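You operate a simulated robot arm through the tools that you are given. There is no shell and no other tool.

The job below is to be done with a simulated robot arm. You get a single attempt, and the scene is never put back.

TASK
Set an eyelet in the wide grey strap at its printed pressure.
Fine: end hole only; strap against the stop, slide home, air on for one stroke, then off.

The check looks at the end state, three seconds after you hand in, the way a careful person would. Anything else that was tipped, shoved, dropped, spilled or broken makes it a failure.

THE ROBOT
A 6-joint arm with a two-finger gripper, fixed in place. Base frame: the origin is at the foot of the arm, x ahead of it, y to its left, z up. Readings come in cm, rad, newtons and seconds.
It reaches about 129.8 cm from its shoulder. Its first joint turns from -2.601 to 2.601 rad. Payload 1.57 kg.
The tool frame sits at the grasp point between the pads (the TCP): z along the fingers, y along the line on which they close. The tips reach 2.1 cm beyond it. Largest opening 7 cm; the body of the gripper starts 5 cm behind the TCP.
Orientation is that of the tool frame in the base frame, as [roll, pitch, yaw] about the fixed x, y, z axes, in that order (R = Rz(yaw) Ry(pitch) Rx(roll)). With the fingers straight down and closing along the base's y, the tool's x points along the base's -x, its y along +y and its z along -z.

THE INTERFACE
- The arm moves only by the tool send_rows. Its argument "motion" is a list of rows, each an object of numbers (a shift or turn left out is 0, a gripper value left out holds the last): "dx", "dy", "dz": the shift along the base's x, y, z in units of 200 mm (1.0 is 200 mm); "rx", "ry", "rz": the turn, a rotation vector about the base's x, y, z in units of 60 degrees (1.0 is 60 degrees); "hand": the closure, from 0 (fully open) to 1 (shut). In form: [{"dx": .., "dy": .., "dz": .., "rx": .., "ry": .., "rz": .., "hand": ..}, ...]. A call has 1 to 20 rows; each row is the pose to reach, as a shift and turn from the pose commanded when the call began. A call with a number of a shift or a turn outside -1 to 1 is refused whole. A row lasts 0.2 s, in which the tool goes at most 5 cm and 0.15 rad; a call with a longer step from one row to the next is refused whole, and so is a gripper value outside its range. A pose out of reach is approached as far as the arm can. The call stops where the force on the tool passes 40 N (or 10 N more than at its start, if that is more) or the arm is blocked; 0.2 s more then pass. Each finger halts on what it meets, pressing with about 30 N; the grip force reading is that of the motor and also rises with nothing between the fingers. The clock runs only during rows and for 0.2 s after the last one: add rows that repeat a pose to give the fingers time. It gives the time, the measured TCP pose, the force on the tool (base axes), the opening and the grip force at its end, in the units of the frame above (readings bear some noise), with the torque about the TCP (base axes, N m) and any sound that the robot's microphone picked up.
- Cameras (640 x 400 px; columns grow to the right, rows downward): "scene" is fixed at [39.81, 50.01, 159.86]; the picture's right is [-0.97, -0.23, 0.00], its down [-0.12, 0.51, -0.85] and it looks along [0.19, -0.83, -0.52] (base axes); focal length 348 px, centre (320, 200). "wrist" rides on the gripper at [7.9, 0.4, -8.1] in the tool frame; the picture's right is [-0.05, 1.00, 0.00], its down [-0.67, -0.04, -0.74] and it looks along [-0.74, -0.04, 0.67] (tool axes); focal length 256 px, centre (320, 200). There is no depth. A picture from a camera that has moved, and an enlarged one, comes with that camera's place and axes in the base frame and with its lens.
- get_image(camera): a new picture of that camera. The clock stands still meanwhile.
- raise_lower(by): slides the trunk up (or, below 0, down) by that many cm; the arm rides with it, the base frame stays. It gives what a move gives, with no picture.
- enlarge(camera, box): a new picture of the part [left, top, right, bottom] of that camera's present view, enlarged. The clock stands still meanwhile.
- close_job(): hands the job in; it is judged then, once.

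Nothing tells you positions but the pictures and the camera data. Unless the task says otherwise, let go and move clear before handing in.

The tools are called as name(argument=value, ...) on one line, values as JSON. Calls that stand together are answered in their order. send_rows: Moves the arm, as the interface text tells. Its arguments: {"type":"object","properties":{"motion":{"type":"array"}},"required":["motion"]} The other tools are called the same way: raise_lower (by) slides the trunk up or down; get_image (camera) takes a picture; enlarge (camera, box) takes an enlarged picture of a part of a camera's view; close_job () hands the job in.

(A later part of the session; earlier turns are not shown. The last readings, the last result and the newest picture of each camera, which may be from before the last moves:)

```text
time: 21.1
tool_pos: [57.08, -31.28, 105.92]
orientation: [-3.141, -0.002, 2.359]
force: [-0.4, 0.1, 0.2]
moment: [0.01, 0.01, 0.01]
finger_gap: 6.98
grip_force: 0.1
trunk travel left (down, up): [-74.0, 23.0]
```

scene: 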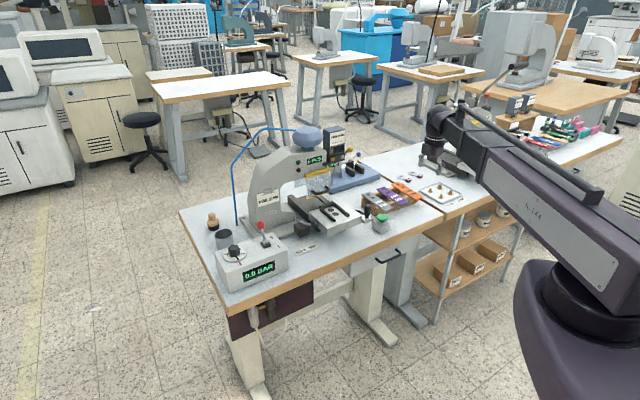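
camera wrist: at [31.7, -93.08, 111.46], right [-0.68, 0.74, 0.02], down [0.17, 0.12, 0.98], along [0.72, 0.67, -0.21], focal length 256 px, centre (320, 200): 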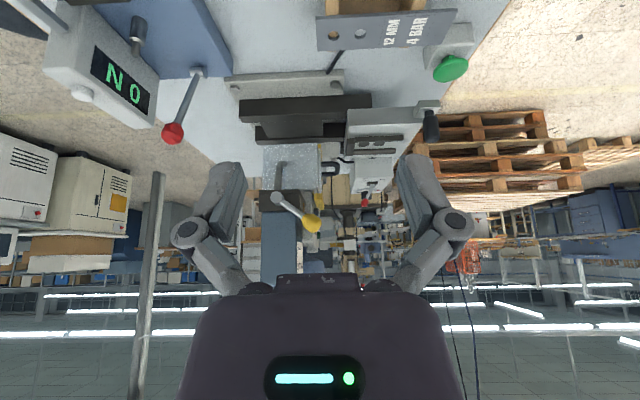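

send_rows(motion=[{"dx": 0.1, "dy": 0.16, "dz": 0.05}, {"dx": 0.2, "dy": 0.32, "dz": 0.1}, {"dx": 0.3, "dy": 0.5, "dz": 0.15}, {"dx": 0.4, "dy": 0.68, "dz": 0.2}, {"dx": 0.5, "dy": 0.86, "dz": 0.25}, {"dx": 0.6, "dy": 1.0, "dz": 0.3}, {"dx": 0.6, "dy": 1.0, "dz": 0.3}])

get_image(camera="wrist")

enlarge(camera="wrist", box=[240, 120, 400, 220])

enlarge(camera="scene", box=[420, 90, 548, 170])

enlarge(camera="scene", box=[500, 85, 564, 125])

```text
time: 22.8
tool_pos: [69.13, -11.25, 106.05]
orientation: [3.141, -0.003, 2.359]
force: [-0.2, -0.4, -0.5]
moment: [-0.02, 0.02, -0.03]
finger_gap: 6.98
grip_force: 0.1
out of reach, approached as far as the arm can: row 1, 2, 3, 4, 5, 6, 7
trunk travel left (down, up): [-74.0, 23.0]
```

```text
taken
camera wrist: at [63.89, -5.45, 114.03], right [0.74, 0.67, 0.0], down [0.45, -0.5, 0.74], along [0.5, -0.55, -0.67], focal length 256 px, centre (320, 200)
```

wrist: 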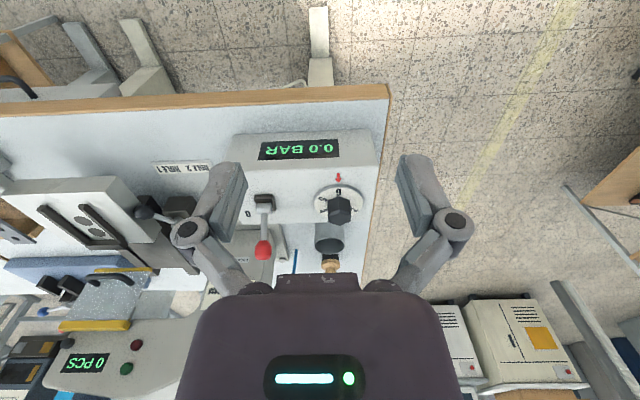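

```text
4.00 times, centred on (320, 170) of wrist
camera zoom: at [63.89, -5.45, 114.03], right [0.74, 0.67, 0.0], down [0.45, -0.5, 0.74], along [0.5, -0.55, -0.67], focal length 1024 px, centre (320, 320)
```

zoom: 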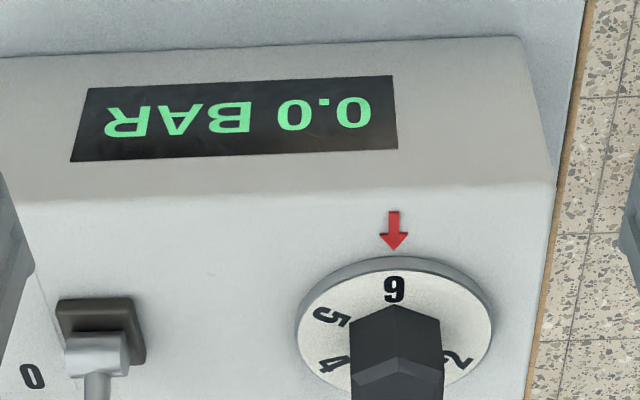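

```text
5.00 times, centred on (484, 130) of scene
camera zoom: at [39.81, 50.01, 159.86], right [-0.97, -0.23, 0.0], down [-0.12, 0.51, -0.85], along [0.19, -0.83, -0.52], focal length 1743 px, centre (-500, 550)
```

zoom: 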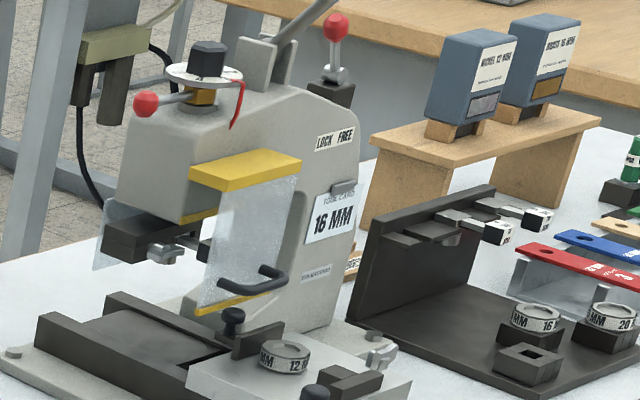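

```text
10.00 times, centred on (532, 105) of scene
camera zoom: at [39.81, 50.01, 159.86], right [-0.97, -0.23, 0.0], down [-0.12, 0.51, -0.85], along [0.19, -0.83, -0.52], focal length 3485 px, centre (-1800, 1150)
```

zoom: 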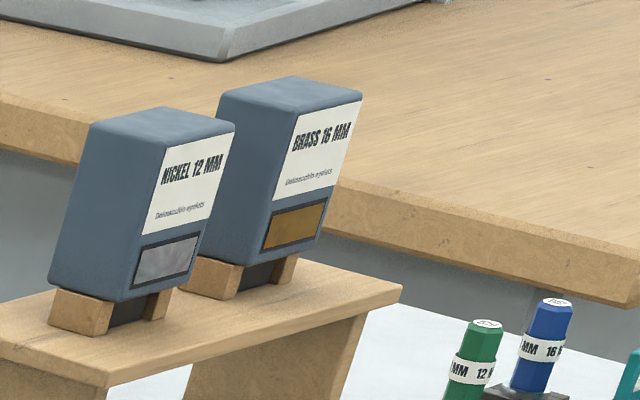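

The spare NICKEL and BRASS 16 magazines are at another station about 180 cm away, far out of reach. The dial numbers are about 60° apart (6 at the arrow, then 5, then 4), and I want full views of the knob, the air lever and the slide lever.

enlarge(camera="wrist", box=[280, 165, 400, 240])

enlarge(camera="wrist", box=[200, 175, 320, 250])

enlarge(camera="wrist", box=[40, 150, 200, 250])

enlarge(camera="wrist", box=[0, 260, 200, 385])

enlarge(camera="scene", box=[260, 165, 356, 225])

enlarge(camera="scene", box=[240, 215, 304, 255])

```text
5.33 times, centred on (340, 202) of wrist
camera zoom: at [63.89, -5.45, 114.03], right [0.74, 0.67, 0.0], down [0.45, -0.5, 0.74], along [0.5, -0.55, -0.67], focal length 1365 px, centre (213, 187)
```

zoom: 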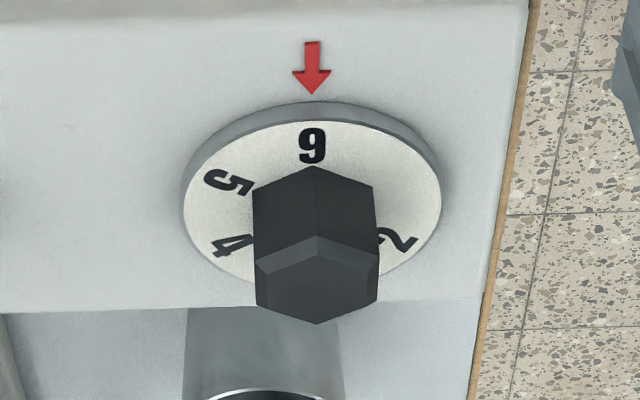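

```text
5.33 times, centred on (260, 212) of wrist
camera zoom: at [63.89, -5.45, 114.03], right [0.74, 0.67, 0.0], down [0.45, -0.5, 0.74], along [0.5, -0.55, -0.67], focal length 1365 px, centre (640, 133)
```

zoom: 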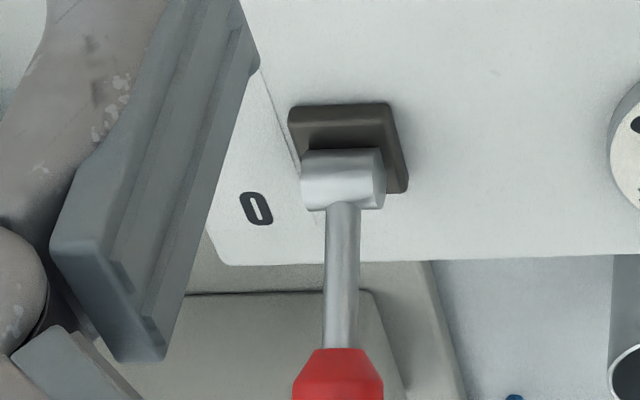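

```text
4.00 times, centred on (120, 200) of wrist
camera zoom: at [63.89, -5.45, 114.03], right [0.74, 0.67, 0.0], down [0.45, -0.5, 0.74], along [0.5, -0.55, -0.67], focal length 1024 px, centre (1120, 200)
```

zoom: 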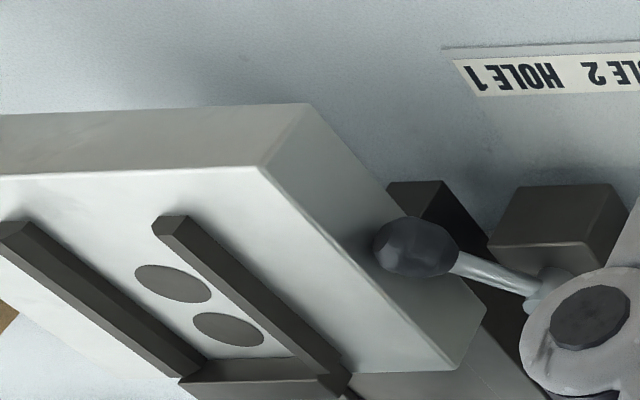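

```text
3.20 times, centred on (100, 322) of wrist
camera zoom: at [63.89, -5.45, 114.03], right [0.74, 0.67, 0.0], down [0.45, -0.5, 0.74], along [0.5, -0.55, -0.67], focal length 819 px, centre (1024, -192)
```

zoom: 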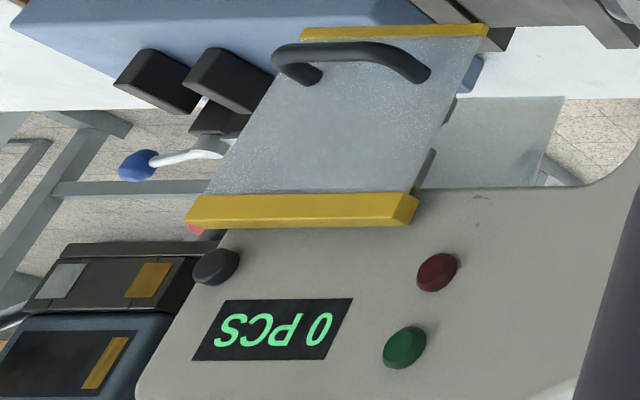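

```text
6.67 times, centred on (308, 195) of scene
camera zoom: at [39.81, 50.01, 159.86], right [-0.97, -0.23, 0.0], down [-0.12, 0.51, -0.85], along [0.19, -0.83, -0.52], focal length 2324 px, centre (400, 233)
```

zoom: 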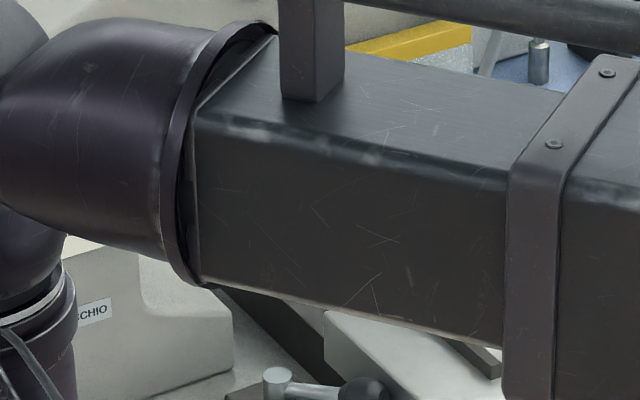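

```text
10.00 times, centred on (272, 235) of scene
camera zoom: at [39.81, 50.01, 159.86], right [-0.97, -0.23, 0.0], down [-0.12, 0.51, -0.85], along [0.19, -0.83, -0.52], focal length 3485 px, centre (800, -150)
```

zoom: 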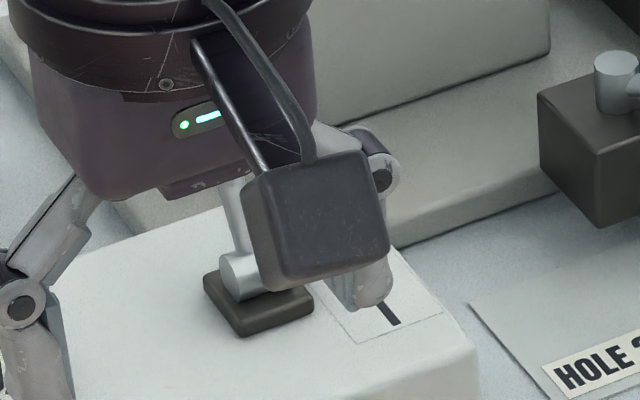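

The air lever leans back at 0 and would come toward the operator for I, and the slide stop lever seems to point at HOLE 1. Before deciding on the magazine lever, I'll go back for a close-up of the magazine base.

send_rows(motion=[{"dx": -0.15, "dy": -0.15}, {"dx": -0.3, "dy": -0.3}, {"dx": -0.45, "dy": -0.45}, {"dx": -0.6, "dy": -0.6}, {"dx": -0.75, "dy": -0.75}, {"dx": -0.9, "dy": -0.9}, {"dx": -1.0, "dy": -1.0}, {"dx": -1.0, "dy": -1.0}])

raise_lower(by=12)

send_rows(motion=[{"dx": -0.05, "dy": -0.15, "rx": -0.09, "ry": -0.09}, {"dx": -0.1, "dy": -0.3, "rx": -0.18, "ry": -0.18}, {"dx": -0.2, "dy": -0.5, "rx": -0.27, "ry": -0.27}, {"dx": -0.25, "dy": -0.7, "rx": -0.27, "ry": -0.27}, {"dx": -0.3, "dy": -0.9, "rx": -0.27, "ry": -0.27}, {"dx": -0.3, "dy": -0.9, "rx": -0.27, "ry": -0.27}])

get_image(camera="wrist")

```text
time: 24.6
tool_pos: [49.04, -31.19, 105.89]
orientation: [-3.14, -0.003, 2.359]
force: [0.3, -0.1, -0.2]
moment: [-0.02, 0.01, 0.02]
finger_gap: 6.99
grip_force: 0.0
out of reach, approached as far as the arm can: row 3, 5, 7
trunk travel left (down, up): [-74.0, 23.0]
```

```text
time: 26.1
tool_pos: [48.95, -31.22, 117.8]
orientation: [3.141, -0.003, 2.36]
force: [0.0, -0.4, -1.6]
moment: [-0.02, 0.0, -0.02]
finger_gap: 6.99
grip_force: 0.1
trunk travel left (down, up): [-86.0, 11.0]
```

```text
time: 27.4
tool_pos: [42.9, -49.28, 119.25]
orientation: [-3.14, 0.398, 2.362]
force: [0.1, 0.4, 0.4]
moment: [0.01, -0.01, -0.01]
finger_gap: 6.99
grip_force: 0.2
out of reach, approached as far as the arm can: row 1, 2, 3, 4, 5, 6
trunk travel left (down, up): [-86.0, 11.0]
```

```text
taken
camera wrist: at [35.94, -41.62, 123.76], right [0.74, 0.67, 0.02], down [0.21, -0.25, 0.94], along [0.64, -0.69, -0.33], focal length 256 px, centre (320, 200)
```

wrist: 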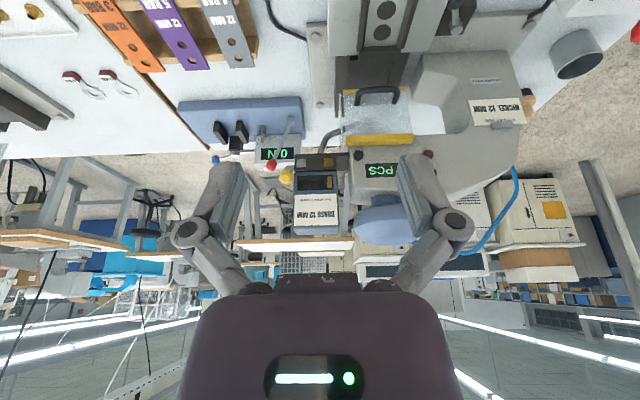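

send_rows(motion=[{"dx": 0.1, "dy": -0.13, "dz": -0.05}, {"dx": 0.2, "dy": -0.26, "dz": -0.1}, {"dx": 0.3, "dy": -0.4, "dz": -0.15}, {"dx": 0.3, "dy": -0.4, "dz": -0.15}])

enlarge(camera="wrist", box=[240, 140, 400, 240])

enlarge(camera="wrist", box=[270, 170, 350, 220])

enlarge(camera="wrist", box=[260, 60, 420, 160])

```text
time: 28.4
tool_pos: [49.0, -57.33, 119.44]
orientation: [-3.141, 0.397, 2.36]
force: [0.4, 0.0, 0.0]
moment: [0.0, 0.02, 0.01]
finger_gap: 6.99
grip_force: 0.3
out of reach, approached as far as the arm can: row 1, 2, 3, 4
trunk travel left (down, up): [-86.0, 11.0]
```

```text
4.00 times, centred on (320, 190) of wrist
camera zoom: at [42.02, -49.67, 123.79], right [0.74, 0.67, 0.02], down [0.21, -0.25, 0.95], along [0.64, -0.69, -0.33], focal length 1024 px, centre (320, 240)
```

zoom: 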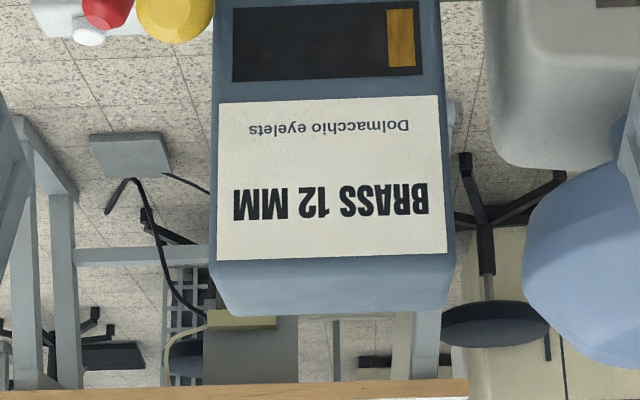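

```text
8.00 times, centred on (310, 195) of wrist
camera zoom: at [42.02, -49.67, 123.79], right [0.74, 0.67, 0.02], down [0.21, -0.25, 0.95], along [0.64, -0.69, -0.33], focal length 2048 px, centre (400, 240)
```

zoom: 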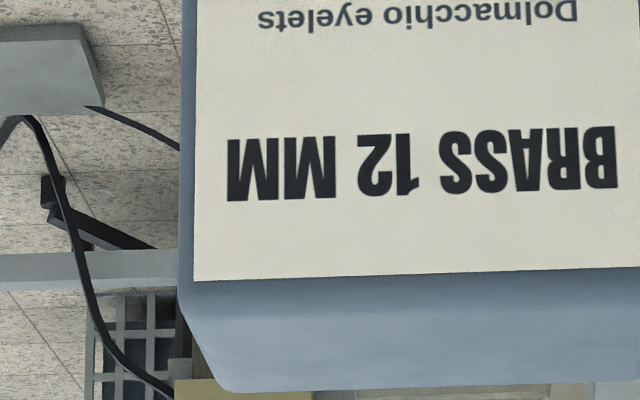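

```text
4.00 times, centred on (340, 110) of wrist
camera zoom: at [42.02, -49.67, 123.79], right [0.74, 0.67, 0.02], down [0.21, -0.25, 0.95], along [0.64, -0.69, -0.33], focal length 1024 px, centre (240, 560)
```

zoom: 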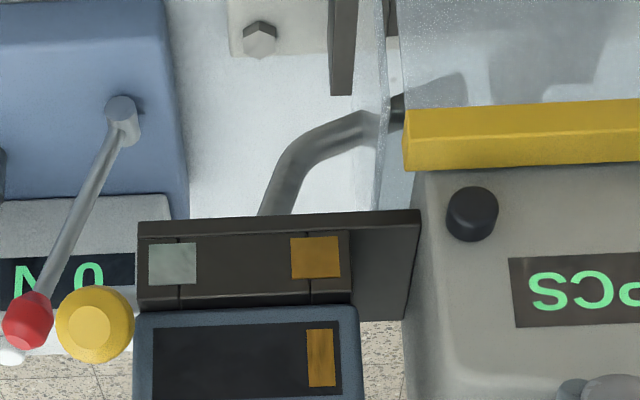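

enlarge(camera="wrist", box=[275, 108, 355, 158])

enlarge(camera="scene", box=[320, 145, 360, 170])

enlarge(camera="wrist", box=[330, 30, 410, 80])

enlarge(camera="wrist", box=[340, 70, 420, 120])

```text
8.00 times, centred on (315, 133) of wrist
camera zoom: at [42.02, -49.67, 123.79], right [0.74, 0.67, 0.02], down [0.21, -0.25, 0.95], along [0.64, -0.69, -0.33], focal length 2048 px, centre (360, 736)
```

zoom: 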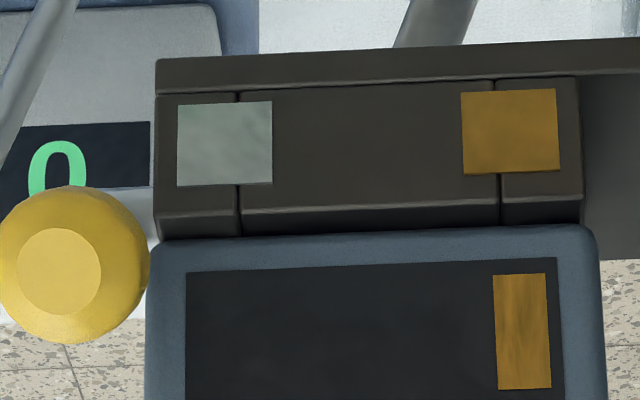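

```text
16.00 times, centred on (340, 158) of scene
camera zoom: at [39.81, 50.01, 159.86], right [-0.97, -0.23, 0.0], down [-0.12, 0.51, -0.85], along [0.19, -0.83, -0.52], focal length 5576 px, centre (0, 880)
```

zoom: 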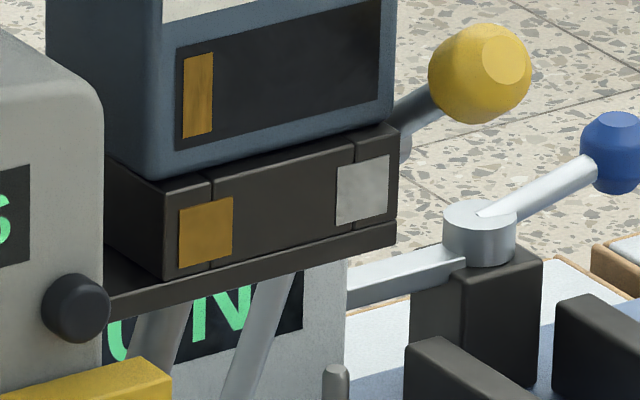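

```text
8.00 times, centred on (370, 55) of wrist
camera zoom: at [42.02, -49.67, 123.79], right [0.74, 0.67, 0.02], down [0.21, -0.25, 0.95], along [0.64, -0.69, -0.33], focal length 2048 px, centre (-80, 1360)
```

zoom: 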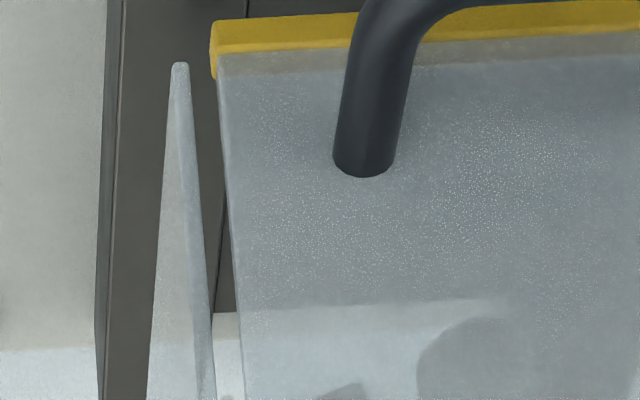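

```text
8.00 times, centred on (380, 95) of wrist
camera zoom: at [42.02, -49.67, 123.79], right [0.74, 0.67, 0.02], down [0.21, -0.25, 0.95], along [0.64, -0.69, -0.33], focal length 2048 px, centre (-160, 1040)
```

zoom: 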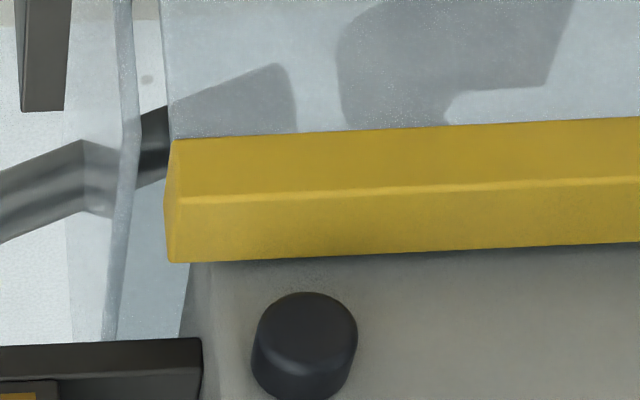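

I read the yellow lever as the magazine's lock: the spare magazines and the card point to a magazine-change job, and this BRASS 12 MM magazine already matches the strap's 12 MM. So I'll leave it alone for now. Next I'll look nearly straight down on the slide to measure it.

send_rows(motion=[{"rx": 0.09, "ry": 0.09}, {"rx": 0.18, "ry": 0.18}, {"rx": 0.27, "ry": 0.27}, {"rx": 0.36, "ry": 0.36}, {"rx": 0.45, "ry": 0.45}, {"rx": 0.54, "ry": 0.54}, {"rx": 0.62, "ry": 0.62}, {"rx": 0.62, "ry": 0.62}])

get_image(camera="wrist")

```text
time: 30.2
tool_pos: [49.02, -57.08, 119.72]
orientation: [-3.141, -0.443, 2.362]
force: [-0.6, 0.2, 0.2]
moment: [-0.02, -0.01, -0.02]
finger_gap: 7.01
grip_force: 0.0
out of reach, approached as far as the arm can: row 1, 2, 3, 4, 5, 7, 8
trunk travel left (down, up): [-86.0, 11.0]
```

```text
taken
camera wrist: at [46.78, -54.33, 130.42], right [0.74, 0.68, -0.02], down [0.63, -0.67, 0.39], along [0.25, -0.3, -0.92], focal length 256 px, centre (320, 200)
```

wrist: 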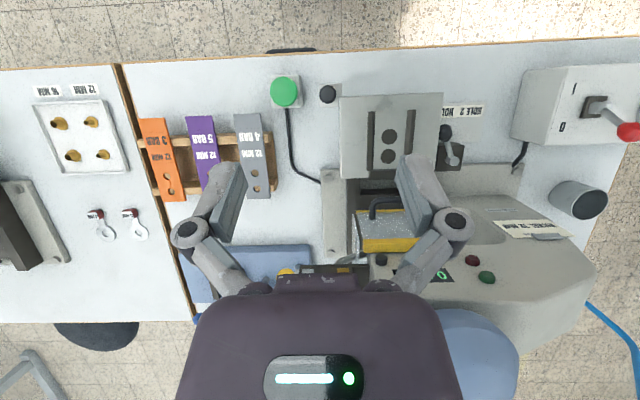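

enlarge(camera="wrist", box=[310, 75, 470, 175])

enlarge(camera="wrist", box=[130, 105, 290, 205])

enlarge(camera="wrist", box=[250, 60, 410, 160])

enlarge(camera="wrist", box=[480, 60, 640, 160])

enlarge(camera="wrist", box=[400, 90, 480, 140])

```text
4.00 times, centred on (390, 125) of wrist
camera zoom: at [46.78, -54.33, 130.42], right [0.74, 0.68, -0.02], down [0.63, -0.67, 0.39], along [0.25, -0.3, -0.92], focal length 1024 px, centre (40, 500)
```

zoom: 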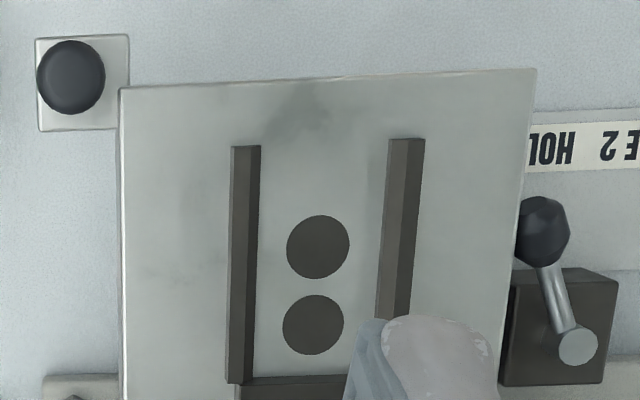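

```text
4.00 times, centred on (210, 155) of wrist
camera zoom: at [46.78, -54.33, 130.42], right [0.74, 0.68, -0.02], down [0.63, -0.67, 0.39], along [0.25, -0.3, -0.92], focal length 1024 px, centre (760, 380)
```

zoom: 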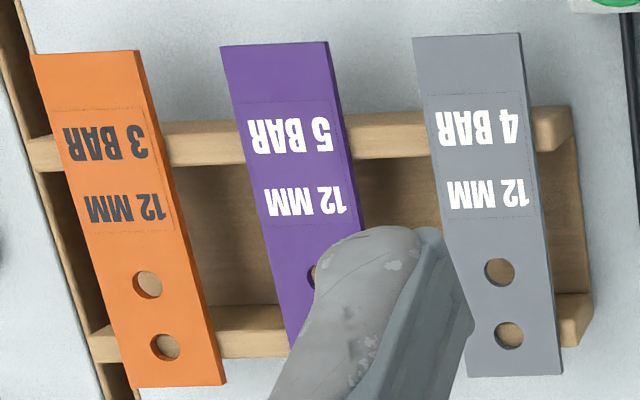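

```text
4.00 times, centred on (330, 110) of wrist
camera zoom: at [46.78, -54.33, 130.42], right [0.74, 0.68, -0.02], down [0.63, -0.67, 0.39], along [0.25, -0.3, -0.92], focal length 1024 px, centre (280, 560)
```

zoom: 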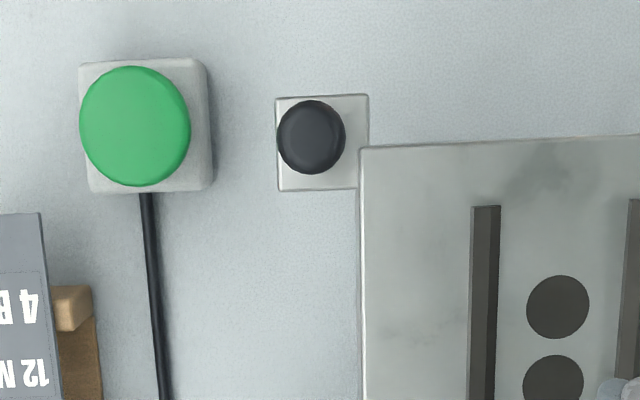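

```text
4.00 times, centred on (560, 110) of wrist
camera zoom: at [46.78, -54.33, 130.42], right [0.74, 0.68, -0.02], down [0.63, -0.67, 0.39], along [0.25, -0.3, -0.92], focal length 1024 px, centre (-640, 560)
```

zoom: 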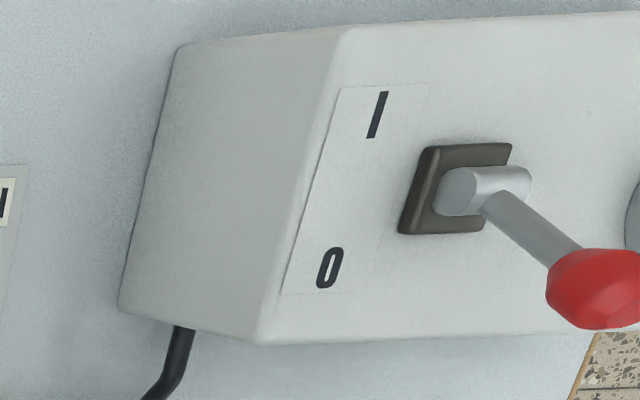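

```text
8.00 times, centred on (440, 115) of wrist
camera zoom: at [46.78, -54.33, 130.42], right [0.74, 0.68, -0.02], down [0.63, -0.67, 0.39], along [0.25, -0.3, -0.92], focal length 2048 px, centre (-640, 880)
```

zoom: 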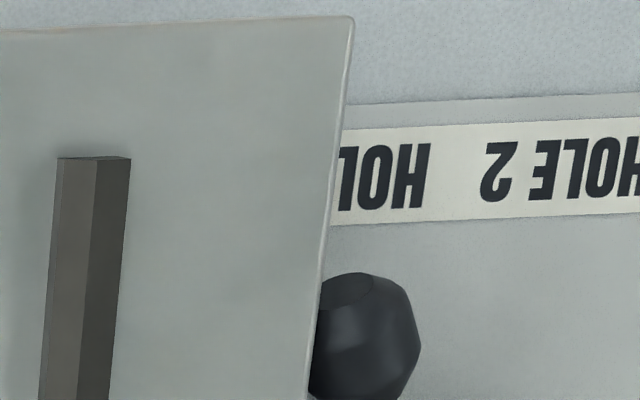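

From this near-top view: the slide top is at z≈90 with the front edge at f≈72.4. The two die spots are at f≈78.3 and 81.4 (l≈4.3), and the stop face is at f≈83.5. The grey strap is 4.5 × 15.2 cm, lying along f at z≈86. I'll set the regulator knob first, so I'm backing off and moving left.

send_rows(motion=[{"dx": -0.08, "dy": 0.15, "rx": -0.08, "ry": -0.08}, {"dx": -0.16, "dy": 0.3, "rx": -0.16, "ry": -0.16}, {"dx": -0.24, "dy": 0.45, "rx": -0.24, "ry": -0.24}, {"dx": -0.3, "dy": 0.6, "rx": -0.299, "ry": -0.299}, {"dx": -0.33, "dy": 0.73, "rx": -0.299, "ry": -0.299}, {"dx": -0.33, "dy": 0.73, "rx": -0.299, "ry": -0.299}])

raise_lower(by=-10)

```text
time: 31.6
tool_pos: [42.44, -42.46, 117.78]
orientation: [-3.141, 0.0, 2.359]
force: [-0.6, 0.1, -0.1]
moment: [0.01, 0.01, 0.02]
finger_gap: 6.98
grip_force: 0.0
out of reach, approached as far as the arm can: row 1, 2, 3, 4, 5, 6
trunk travel left (down, up): [-86.0, 11.0]
```

```text
time: 33.0
tool_pos: [42.39, -42.32, 107.92]
orientation: [-3.139, 0.001, 2.359]
force: [0.7, 0.4, 0.1]
moment: [0.03, -0.03, 0.02]
finger_gap: 7.01
grip_force: 0.1
trunk travel left (down, up): [-76.0, 21.0]
```

send_rows(motion=[{"dx": 0.16, "dy": 0.16}, {"dx": 0.32, "dy": 0.32}, {"dx": 0.48, "dy": 0.48}, {"dx": 0.64, "dy": 0.64}, {"dx": 0.8, "dy": 0.8}, {"dx": 0.96, "dy": 0.96}, {"dx": 1.0, "dy": 1.0}])

send_rows(motion=[{"dx": 0.16, "dy": 0.16}, {"dx": 0.32, "dy": 0.32}, {"dx": 0.48, "dy": 0.45}, {"dx": 0.64, "dy": 0.4}, {"dx": 0.74, "dy": 0.3}, {"dx": 0.84, "dy": 0.2}, {"dx": 0.94, "dy": 0.1}, {"dx": 0.98, "dy": 0.03}, {"dx": 0.98, "dy": 0.03}])

get_image(camera="wrist")

enlarge(camera="wrist", box=[240, 60, 400, 160])

```text
time: 34.6
tool_pos: [62.27, -22.27, 107.88]
orientation: [-3.141, -0.001, 2.36]
force: [-0.5, -0.5, -1.1]
moment: [0.02, 0.01, -0.01]
finger_gap: 7.02
grip_force: 0.1
trunk travel left (down, up): [-76.0, 21.0]
```

```text
time: 36.6
tool_pos: [81.95, -21.77, 107.87]
orientation: [-3.14, -0.001, 2.361]
force: [-0.2, -1.0, -0.1]
moment: [0.02, 0.01, 0.02]
finger_gap: 7.02
grip_force: 0.0
trunk travel left (down, up): [-76.0, 21.0]
```

```text
taken
camera wrist: at [76.8, -15.98, 116.01], right [0.74, 0.67, 0.0], down [0.45, -0.49, 0.75], along [0.5, -0.55, -0.67], focal length 256 px, centre (320, 200)
```

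wrist: 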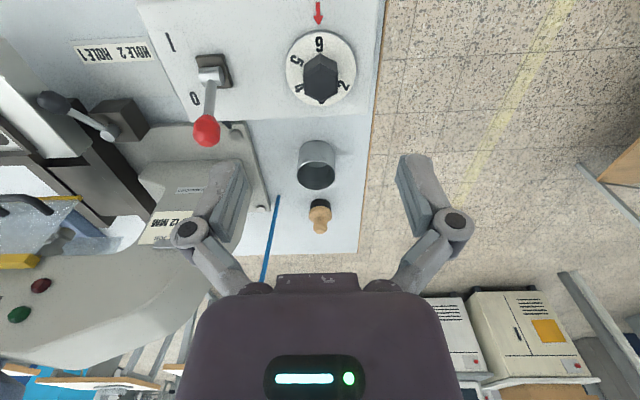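

```text
4.00 times, centred on (320, 110) of wrist
camera zoom: at [76.8, -15.98, 116.01], right [0.74, 0.67, 0.0], down [0.45, -0.49, 0.75], along [0.5, -0.55, -0.67], focal length 1024 px, centre (320, 560)
```

zoom: 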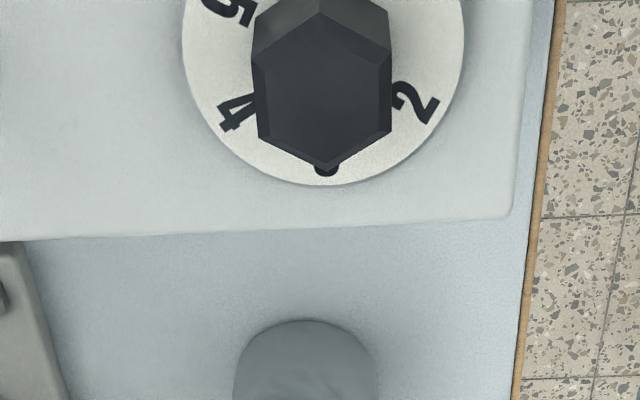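

The knob top is about at f 75.0, l 42.5, z 93.9, with flats facing left and right, which suits my finger direction. I'll correct my position and come down partway to recheck.

send_rows(motion=[{"dx": 0.06, "dy": -0.06, "dz": 0}, {"dx": 0.06, "dy": -0.06, "dz": -0.2}, {"dx": 0.06, "dy": -0.06, "dz": -0.35}, {"dx": 0.06, "dy": -0.06, "dz": -0.35}])

get_image(camera="wrist")

enlarge(camera="wrist", box=[240, 60, 400, 160])

```text
time: 37.6
tool_pos: [83.27, -22.97, 107.87]
orientation: [-3.139, -0.001, 2.359]
force: [0.0, -0.2, 0.5]
moment: [-0.03, -0.02, 0.02]
finger_gap: 6.99
grip_force: 0.0
out of reach, approached as far as the arm can: row 2, 3, 4
trunk travel left (down, up): [-76.0, 21.0]
```

```text
taken
camera wrist: at [78.03, -17.17, 116.01], right [0.74, 0.67, 0.0], down [0.45, -0.49, 0.75], along [0.5, -0.55, -0.67], focal length 256 px, centre (320, 200)
```

wrist: 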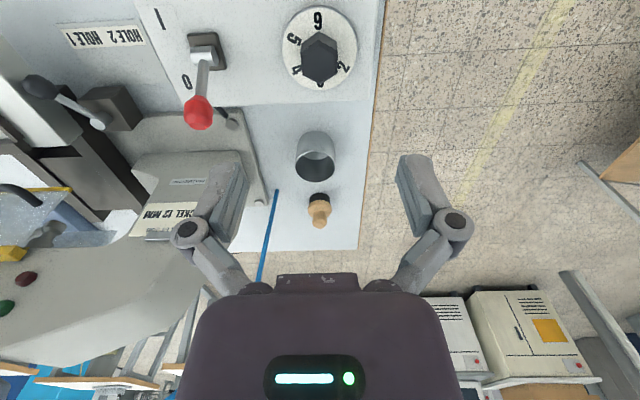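

```text
4.00 times, centred on (320, 110) of wrist
camera zoom: at [78.03, -17.17, 116.01], right [0.74, 0.67, 0.0], down [0.45, -0.49, 0.75], along [0.5, -0.55, -0.67], focal length 1024 px, centre (320, 560)
```

zoom: 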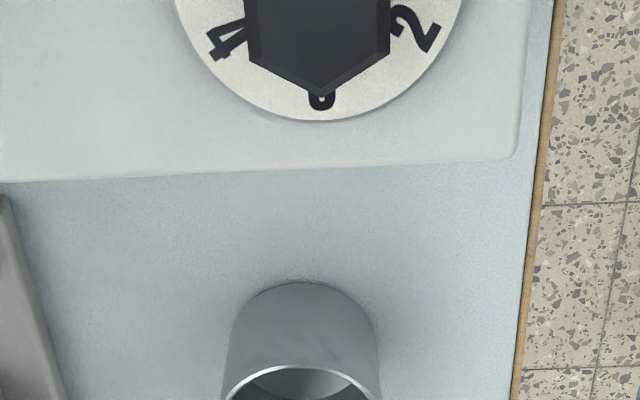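

The arm can't go lower than this relative to the trunk, so I'll raise the hand first. Then I'll lower the trunk so the bench-top work falls inside the arm's range.

send_rows(motion=[{"dz": 0.2}, {"dz": 0.4}, {"dz": 0.6}, {"dz": 0.6}])

raise_lower(by=-20)

get_image(camera="wrist")

enlarge(camera="wrist", box=[240, 60, 400, 160])

```text
time: 38.6
tool_pos: [83.29, -23.01, 107.82]
orientation: [-3.14, -0.001, 2.36]
force: [0.6, -0.8, 0.2]
moment: [-0.03, 0.01, -0.02]
finger_gap: 6.99
grip_force: 0.1
out of reach, approached as far as the arm can: row 1, 2, 3, 4
trunk travel left (down, up): [-76.0, 21.0]
```

```text
time: 40.2
tool_pos: [83.0, -23.02, 91.27]
orientation: [-3.138, 0.0, 2.359]
force: [-9.2, 4.1, 25.1]
moment: [0.07, 0.1, 0.08]
finger_gap: 7.03
grip_force: 0.6
trunk travel left (down, up): [-59.2, 37.8]
stopped: the force on the tool passed its limit at 156 N (the readings are from after the stop); the commanded pose is now the measured one
```

```text
taken
camera wrist: at [77.78, -17.1, 99.44], right [0.74, 0.67, 0.0], down [0.45, -0.49, 0.75], along [0.5, -0.55, -0.67], focal length 256 px, centre (320, 200)
```

wrist: 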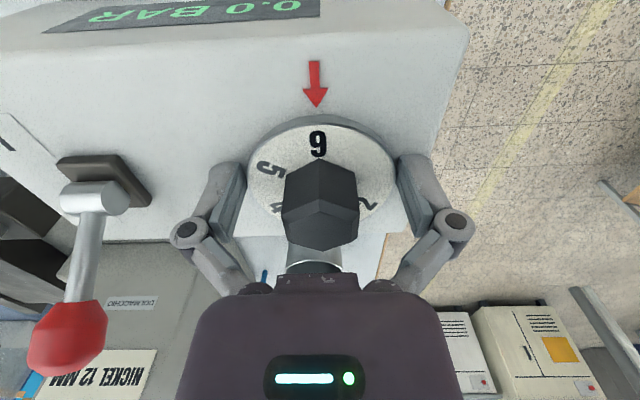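

```text
4.00 times, centred on (320, 110) of wrist
camera zoom: at [77.78, -17.1, 99.44], right [0.74, 0.67, 0.0], down [0.45, -0.49, 0.75], along [0.5, -0.55, -0.67], focal length 1024 px, centre (320, 560)
```

zoom: 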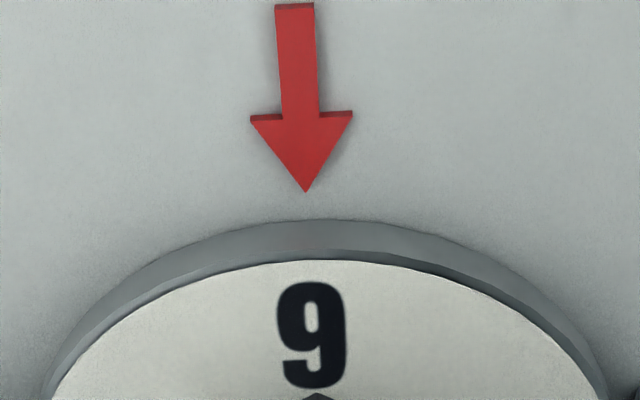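

That was a mistake: the hand can't move vertically by itself, so the trunk move brought the open fingers down onto the regulator box top at about z 89. From now on I'll control height only with small trunk steps. I'm lifting off right away and checking for damage.

raise_lower(by=3)

get_image(camera="wrist")

enlarge(camera="wrist", box=[240, 90, 400, 190])

enlarge(camera="scene", box=[200, 220, 296, 280])

```text
time: 41.0
tool_pos: [83.39, -23.02, 94.09]
orientation: [-3.14, 0.004, 2.36]
force: [0.0, 0.1, 0.0]
moment: [-0.05, -0.02, -0.03]
finger_gap: 6.99
grip_force: 0.0
trunk travel left (down, up): [-62.2, 34.8]
```

```text
taken
camera wrist: at [78.16, -17.18, 102.2], right [0.74, 0.67, 0.0], down [0.45, -0.49, 0.75], along [0.5, -0.55, -0.66], focal length 256 px, centre (320, 200)
```

wrist: 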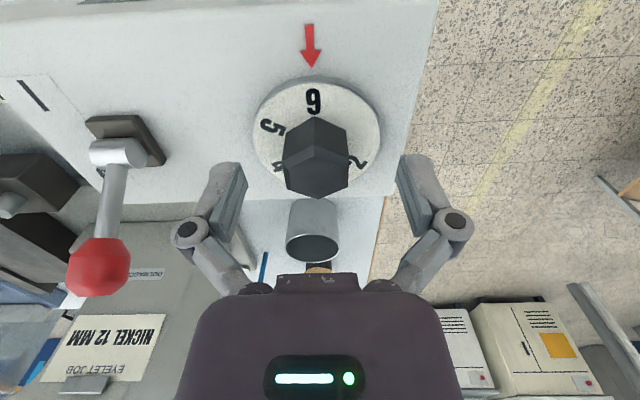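

```text
4.00 times, centred on (320, 140) of wrist
camera zoom: at [78.16, -17.18, 102.2], right [0.74, 0.67, 0.0], down [0.45, -0.49, 0.75], along [0.5, -0.55, -0.66], focal length 1024 px, centre (320, 440)
```

zoom: 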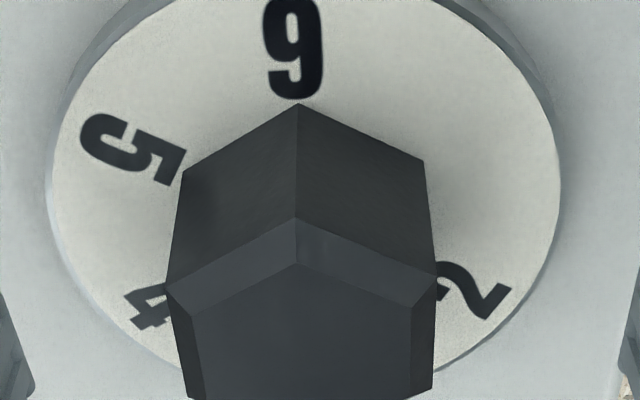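

```text
6.67 times, centred on (248, 250) of scene
camera zoom: at [39.81, 50.01, 159.86], right [-0.97, -0.23, 0.0], down [-0.12, 0.51, -0.85], along [0.19, -0.83, -0.52], focal length 2324 px, centre (800, -133)
```

zoom: 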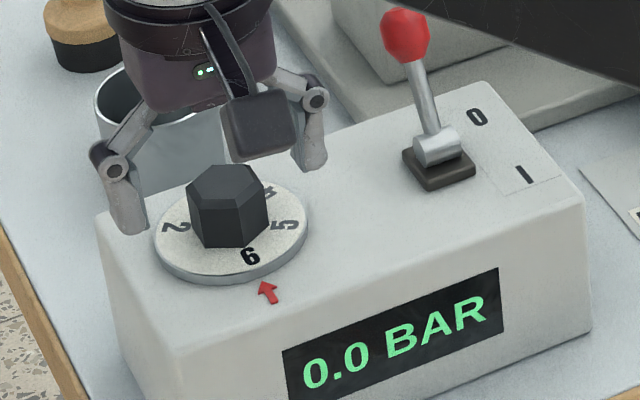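

The regulator looks undamaged: knob still at 6, display 0.0, lever at 0. The knob center is at f 75.4, l 42.6 with its top at 93.6, and my fingers straddle it with tips at about 92, so I'll close on the flats.

send_rows(motion=[{"dx": 0.002, "dy": -0.008, "hand": 0}, {"dx": 0.002, "dy": -0.008, "hand": 0.5}, {"dx": 0.002, "dy": -0.008, "hand": 1}, {"dx": 0.002, "dy": -0.008, "hand": 1}, {"dx": 0.002, "dy": -0.008, "hand": 1}])

get_image(camera="wrist")

```text
time: 42.2
tool_pos: [83.37, -23.27, 94.11]
orientation: [-3.141, 0.004, 2.36]
force: [-1.3, -4.1, 2.9]
moment: [-0.12, 0.07, 0.01]
finger_gap: 3.49
grip_force: 31.6
trunk travel left (down, up): [-62.2, 34.8]
```

```text
taken
camera wrist: at [78.12, -17.4, 102.21], right [0.74, 0.67, 0.0], down [0.45, -0.49, 0.75], along [0.5, -0.55, -0.66], focal length 256 px, centre (320, 200)
```

wrist: 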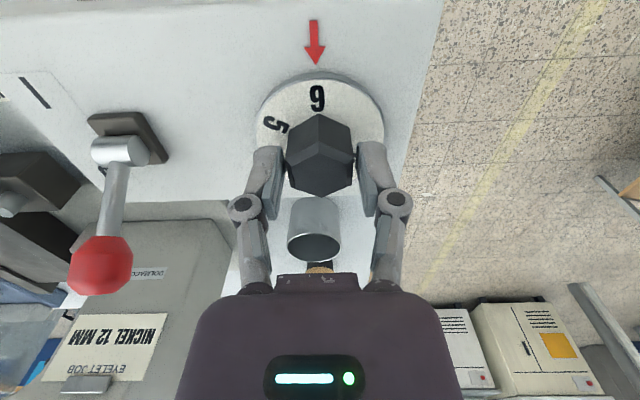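

enlarge(camera="wrist", box=[240, 100, 400, 200])

enlarge(camera="scene", box=[200, 225, 280, 275])

```text
4.00 times, centred on (320, 150) of wrist
camera zoom: at [78.12, -17.4, 102.21], right [0.74, 0.67, 0.0], down [0.45, -0.49, 0.75], along [0.5, -0.55, -0.66], focal length 1024 px, centre (320, 400)
```

zoom: 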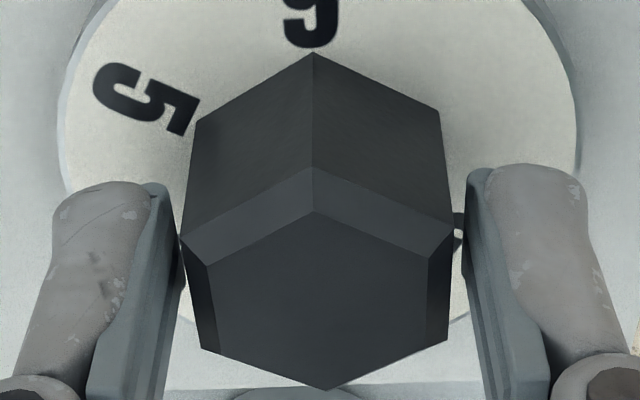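

```text
8.00 times, centred on (240, 250) of scene
camera zoom: at [39.81, 50.01, 159.86], right [-0.97, -0.23, 0.0], down [-0.12, 0.51, -0.85], along [0.19, -0.83, -0.52], focal length 2788 px, centre (960, -200)
```

zoom: 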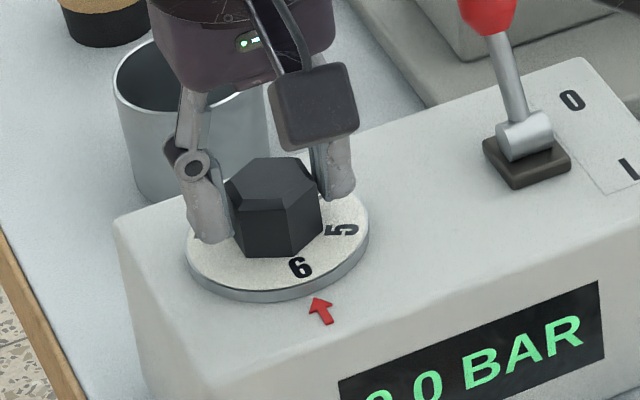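

The grip is firm (32 N), so I'll rotate the knob clockwise, seen from above, 60° first and check.

send_rows(motion=[{"rz": -0.1, "hand": 1}, {"rz": -0.2}, {"rz": -0.3}, {"rz": -0.4}, {"rz": -0.5}, {"rz": -0.6}, {"rz": -0.7}, {"rz": -0.8}, {"rz": -0.9}, {"rz": -1.0}, {"rz": -1.0}])

get_image(camera="wrist")

enlarge(camera="scene", box=[200, 225, 280, 275])

```text
time: 44.6
tool_pos: [83.45, -23.26, 94.22]
orientation: [-3.14, 0.004, 1.311]
force: [4.1, -3.9, 9.1]
moment: [-0.24, 0.1, -0.04]
finger_gap: 3.49
grip_force: 32.0
trunk travel left (down, up): [-62.2, 34.8]
```

```text
taken
camera wrist: at [86.0, -15.72, 102.22], right [0.95, -0.31, 0.0], down [-0.21, -0.63, 0.75], along [-0.23, -0.71, -0.67], focal length 256 px, centre (320, 200)
```

wrist: 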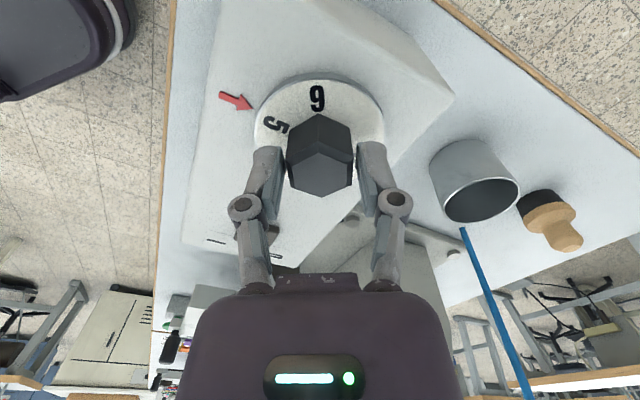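

```text
8.00 times, centred on (240, 250) of scene
camera zoom: at [39.81, 50.01, 159.86], right [-0.97, -0.23, 0.0], down [-0.12, 0.51, -0.85], along [0.19, -0.83, -0.52], focal length 2788 px, centre (960, -200)
```

zoom: 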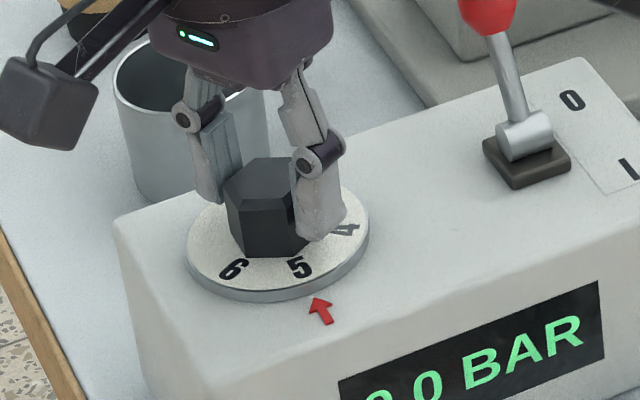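

The dial turned cleanly to 5, so another 60° brings it to 4.

send_rows(motion=[{"rz": -0.1, "hand": 1}, {"rz": -0.2}, {"rz": -0.3}, {"rz": -0.4}, {"rz": -0.5}, {"rz": -0.6}, {"rz": -0.7}, {"rz": -0.8}, {"rz": -0.9}, {"rz": -1.0}, {"rz": -1.0}])

enlarge(camera="scene", box=[200, 225, 280, 275])

get_image(camera="wrist")

```text
time: 47.0
tool_pos: [83.48, -23.3, 94.16]
orientation: [-3.141, 0.003, 0.263]
force: [15.3, -5.7, 15.6]
moment: [-0.09, -0.55, 0.02]
finger_gap: 3.47
grip_force: 31.9
trunk travel left (down, up): [-62.2, 34.8]
```

```text
8.00 times, centred on (240, 250) of scene
camera zoom: at [39.81, 50.01, 159.86], right [-0.97, -0.23, 0.0], down [-0.12, 0.51, -0.85], along [0.19, -0.83, -0.52], focal length 2788 px, centre (960, -200)
```

zoom: 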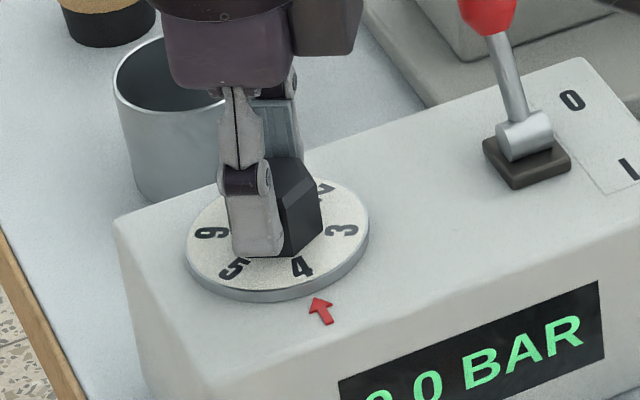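

```text
taken
camera wrist: at [91.38, -21.7, 102.21], right [0.21, -0.98, 0.0], down [-0.65, -0.14, 0.75], along [-0.73, -0.16, -0.67], focal length 256 px, centre (320, 200)
```

wrist: 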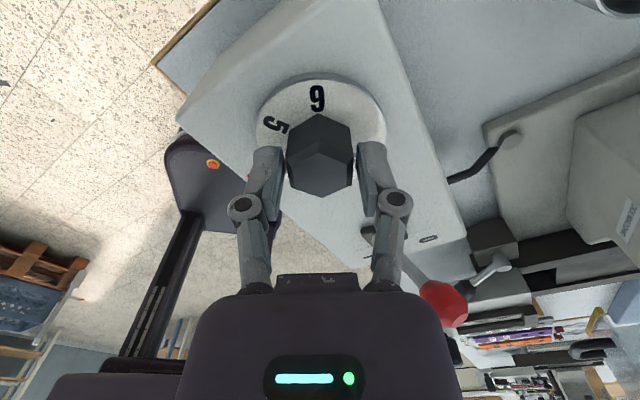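

The 4 is now at the arrow. I'll open, then lift with the trunk.

send_rows(motion=[{"hand": 0.5}, {"hand": 0}, {"hand": 0}, {"hand": 0}])

raise_lower(by=12)

enlarge(camera="scene", box=[200, 210, 296, 270])

```text
time: 48.0
tool_pos: [83.49, -23.16, 94.08]
orientation: [3.141, 0.005, 0.265]
force: [-0.6, -0.1, -0.5]
moment: [-0.01, 0.01, 0.0]
finger_gap: 6.99
grip_force: 0.1
trunk travel left (down, up): [-62.2, 34.8]
```

```text
time: 49.5
tool_pos: [83.43, -23.27, 106.08]
orientation: [3.14, 0.003, 0.265]
force: [-0.3, 0.5, 0.2]
moment: [0.0, -0.01, 0.0]
finger_gap: 7.01
grip_force: 0.0
trunk travel left (down, up): [-74.2, 22.8]
```

```text
6.67 times, centred on (248, 240) of scene
camera zoom: at [39.81, 50.01, 159.86], right [-0.97, -0.23, 0.0], down [-0.12, 0.51, -0.85], along [0.19, -0.83, -0.52], focal length 2324 px, centre (800, -67)
```

zoom: 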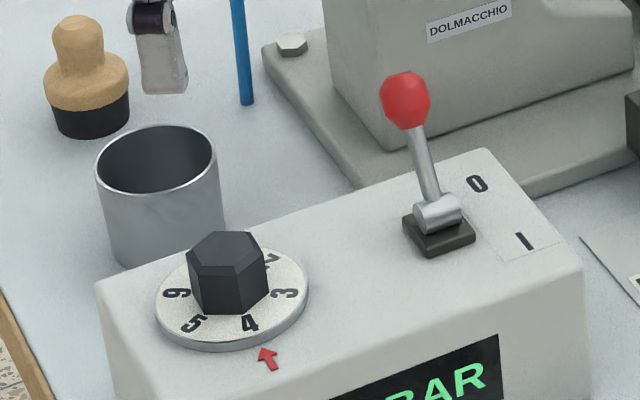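

The dial reads 4. I'll turn the wrist back, retreat to the front, and travel right toward the strap rack.

send_rows(motion=[{"dx": -0.05, "dy": 0.05, "rz": 0.13}, {"dx": -0.1, "dy": 0.1, "rz": 0.26}, {"dx": -0.2, "dy": 0.2, "rz": 0.39}, {"dx": -0.3, "dy": 0.3, "rz": 0.52}, {"dx": -0.4, "dy": 0.4, "rz": 0.65}, {"dx": -0.5, "dy": 0.5, "rz": 0.78}, {"dx": -0.5, "dy": 0.5, "rz": 0.91}, {"dx": -0.5, "dy": 0.5, "rz": 1.0}, {"dx": -0.5, "dy": 0.5, "rz": 1.0}])

send_rows(motion=[{"dx": -0.15, "dy": -0.15, "rz": 0.13}, {"dx": -0.3, "dy": -0.3, "rz": 0.26}, {"dx": -0.45, "dy": -0.45, "rz": 0.39}, {"dx": -0.6, "dy": -0.6, "rz": 0.52}, {"dx": -0.75, "dy": -0.75, "rz": 0.65}, {"dx": -0.9, "dy": -0.9, "rz": 0.78}, {"dx": -1.0, "dy": -1.0, "rz": 0.91}, {"dx": -1.0, "dy": -1.0, "rz": 1.0}, {"dx": -1.0, "dy": -1.0, "rz": 1.0}])

```text
time: 51.5
tool_pos: [73.51, -13.31, 106.04]
orientation: [3.141, 0.004, 1.315]
force: [-0.2, -0.9, 0.8]
moment: [-0.04, -0.02, 0.0]
finger_gap: 6.99
grip_force: 0.0
trunk travel left (down, up): [-74.2, 22.8]
```

```text
time: 53.5
tool_pos: [53.38, -33.48, 106.11]
orientation: [3.141, 0.002, 2.362]
force: [-1.1, 0.4, 0.6]
moment: [-0.02, 0.01, -0.02]
finger_gap: 7.0
grip_force: 0.0
trunk travel left (down, up): [-74.2, 22.8]
```

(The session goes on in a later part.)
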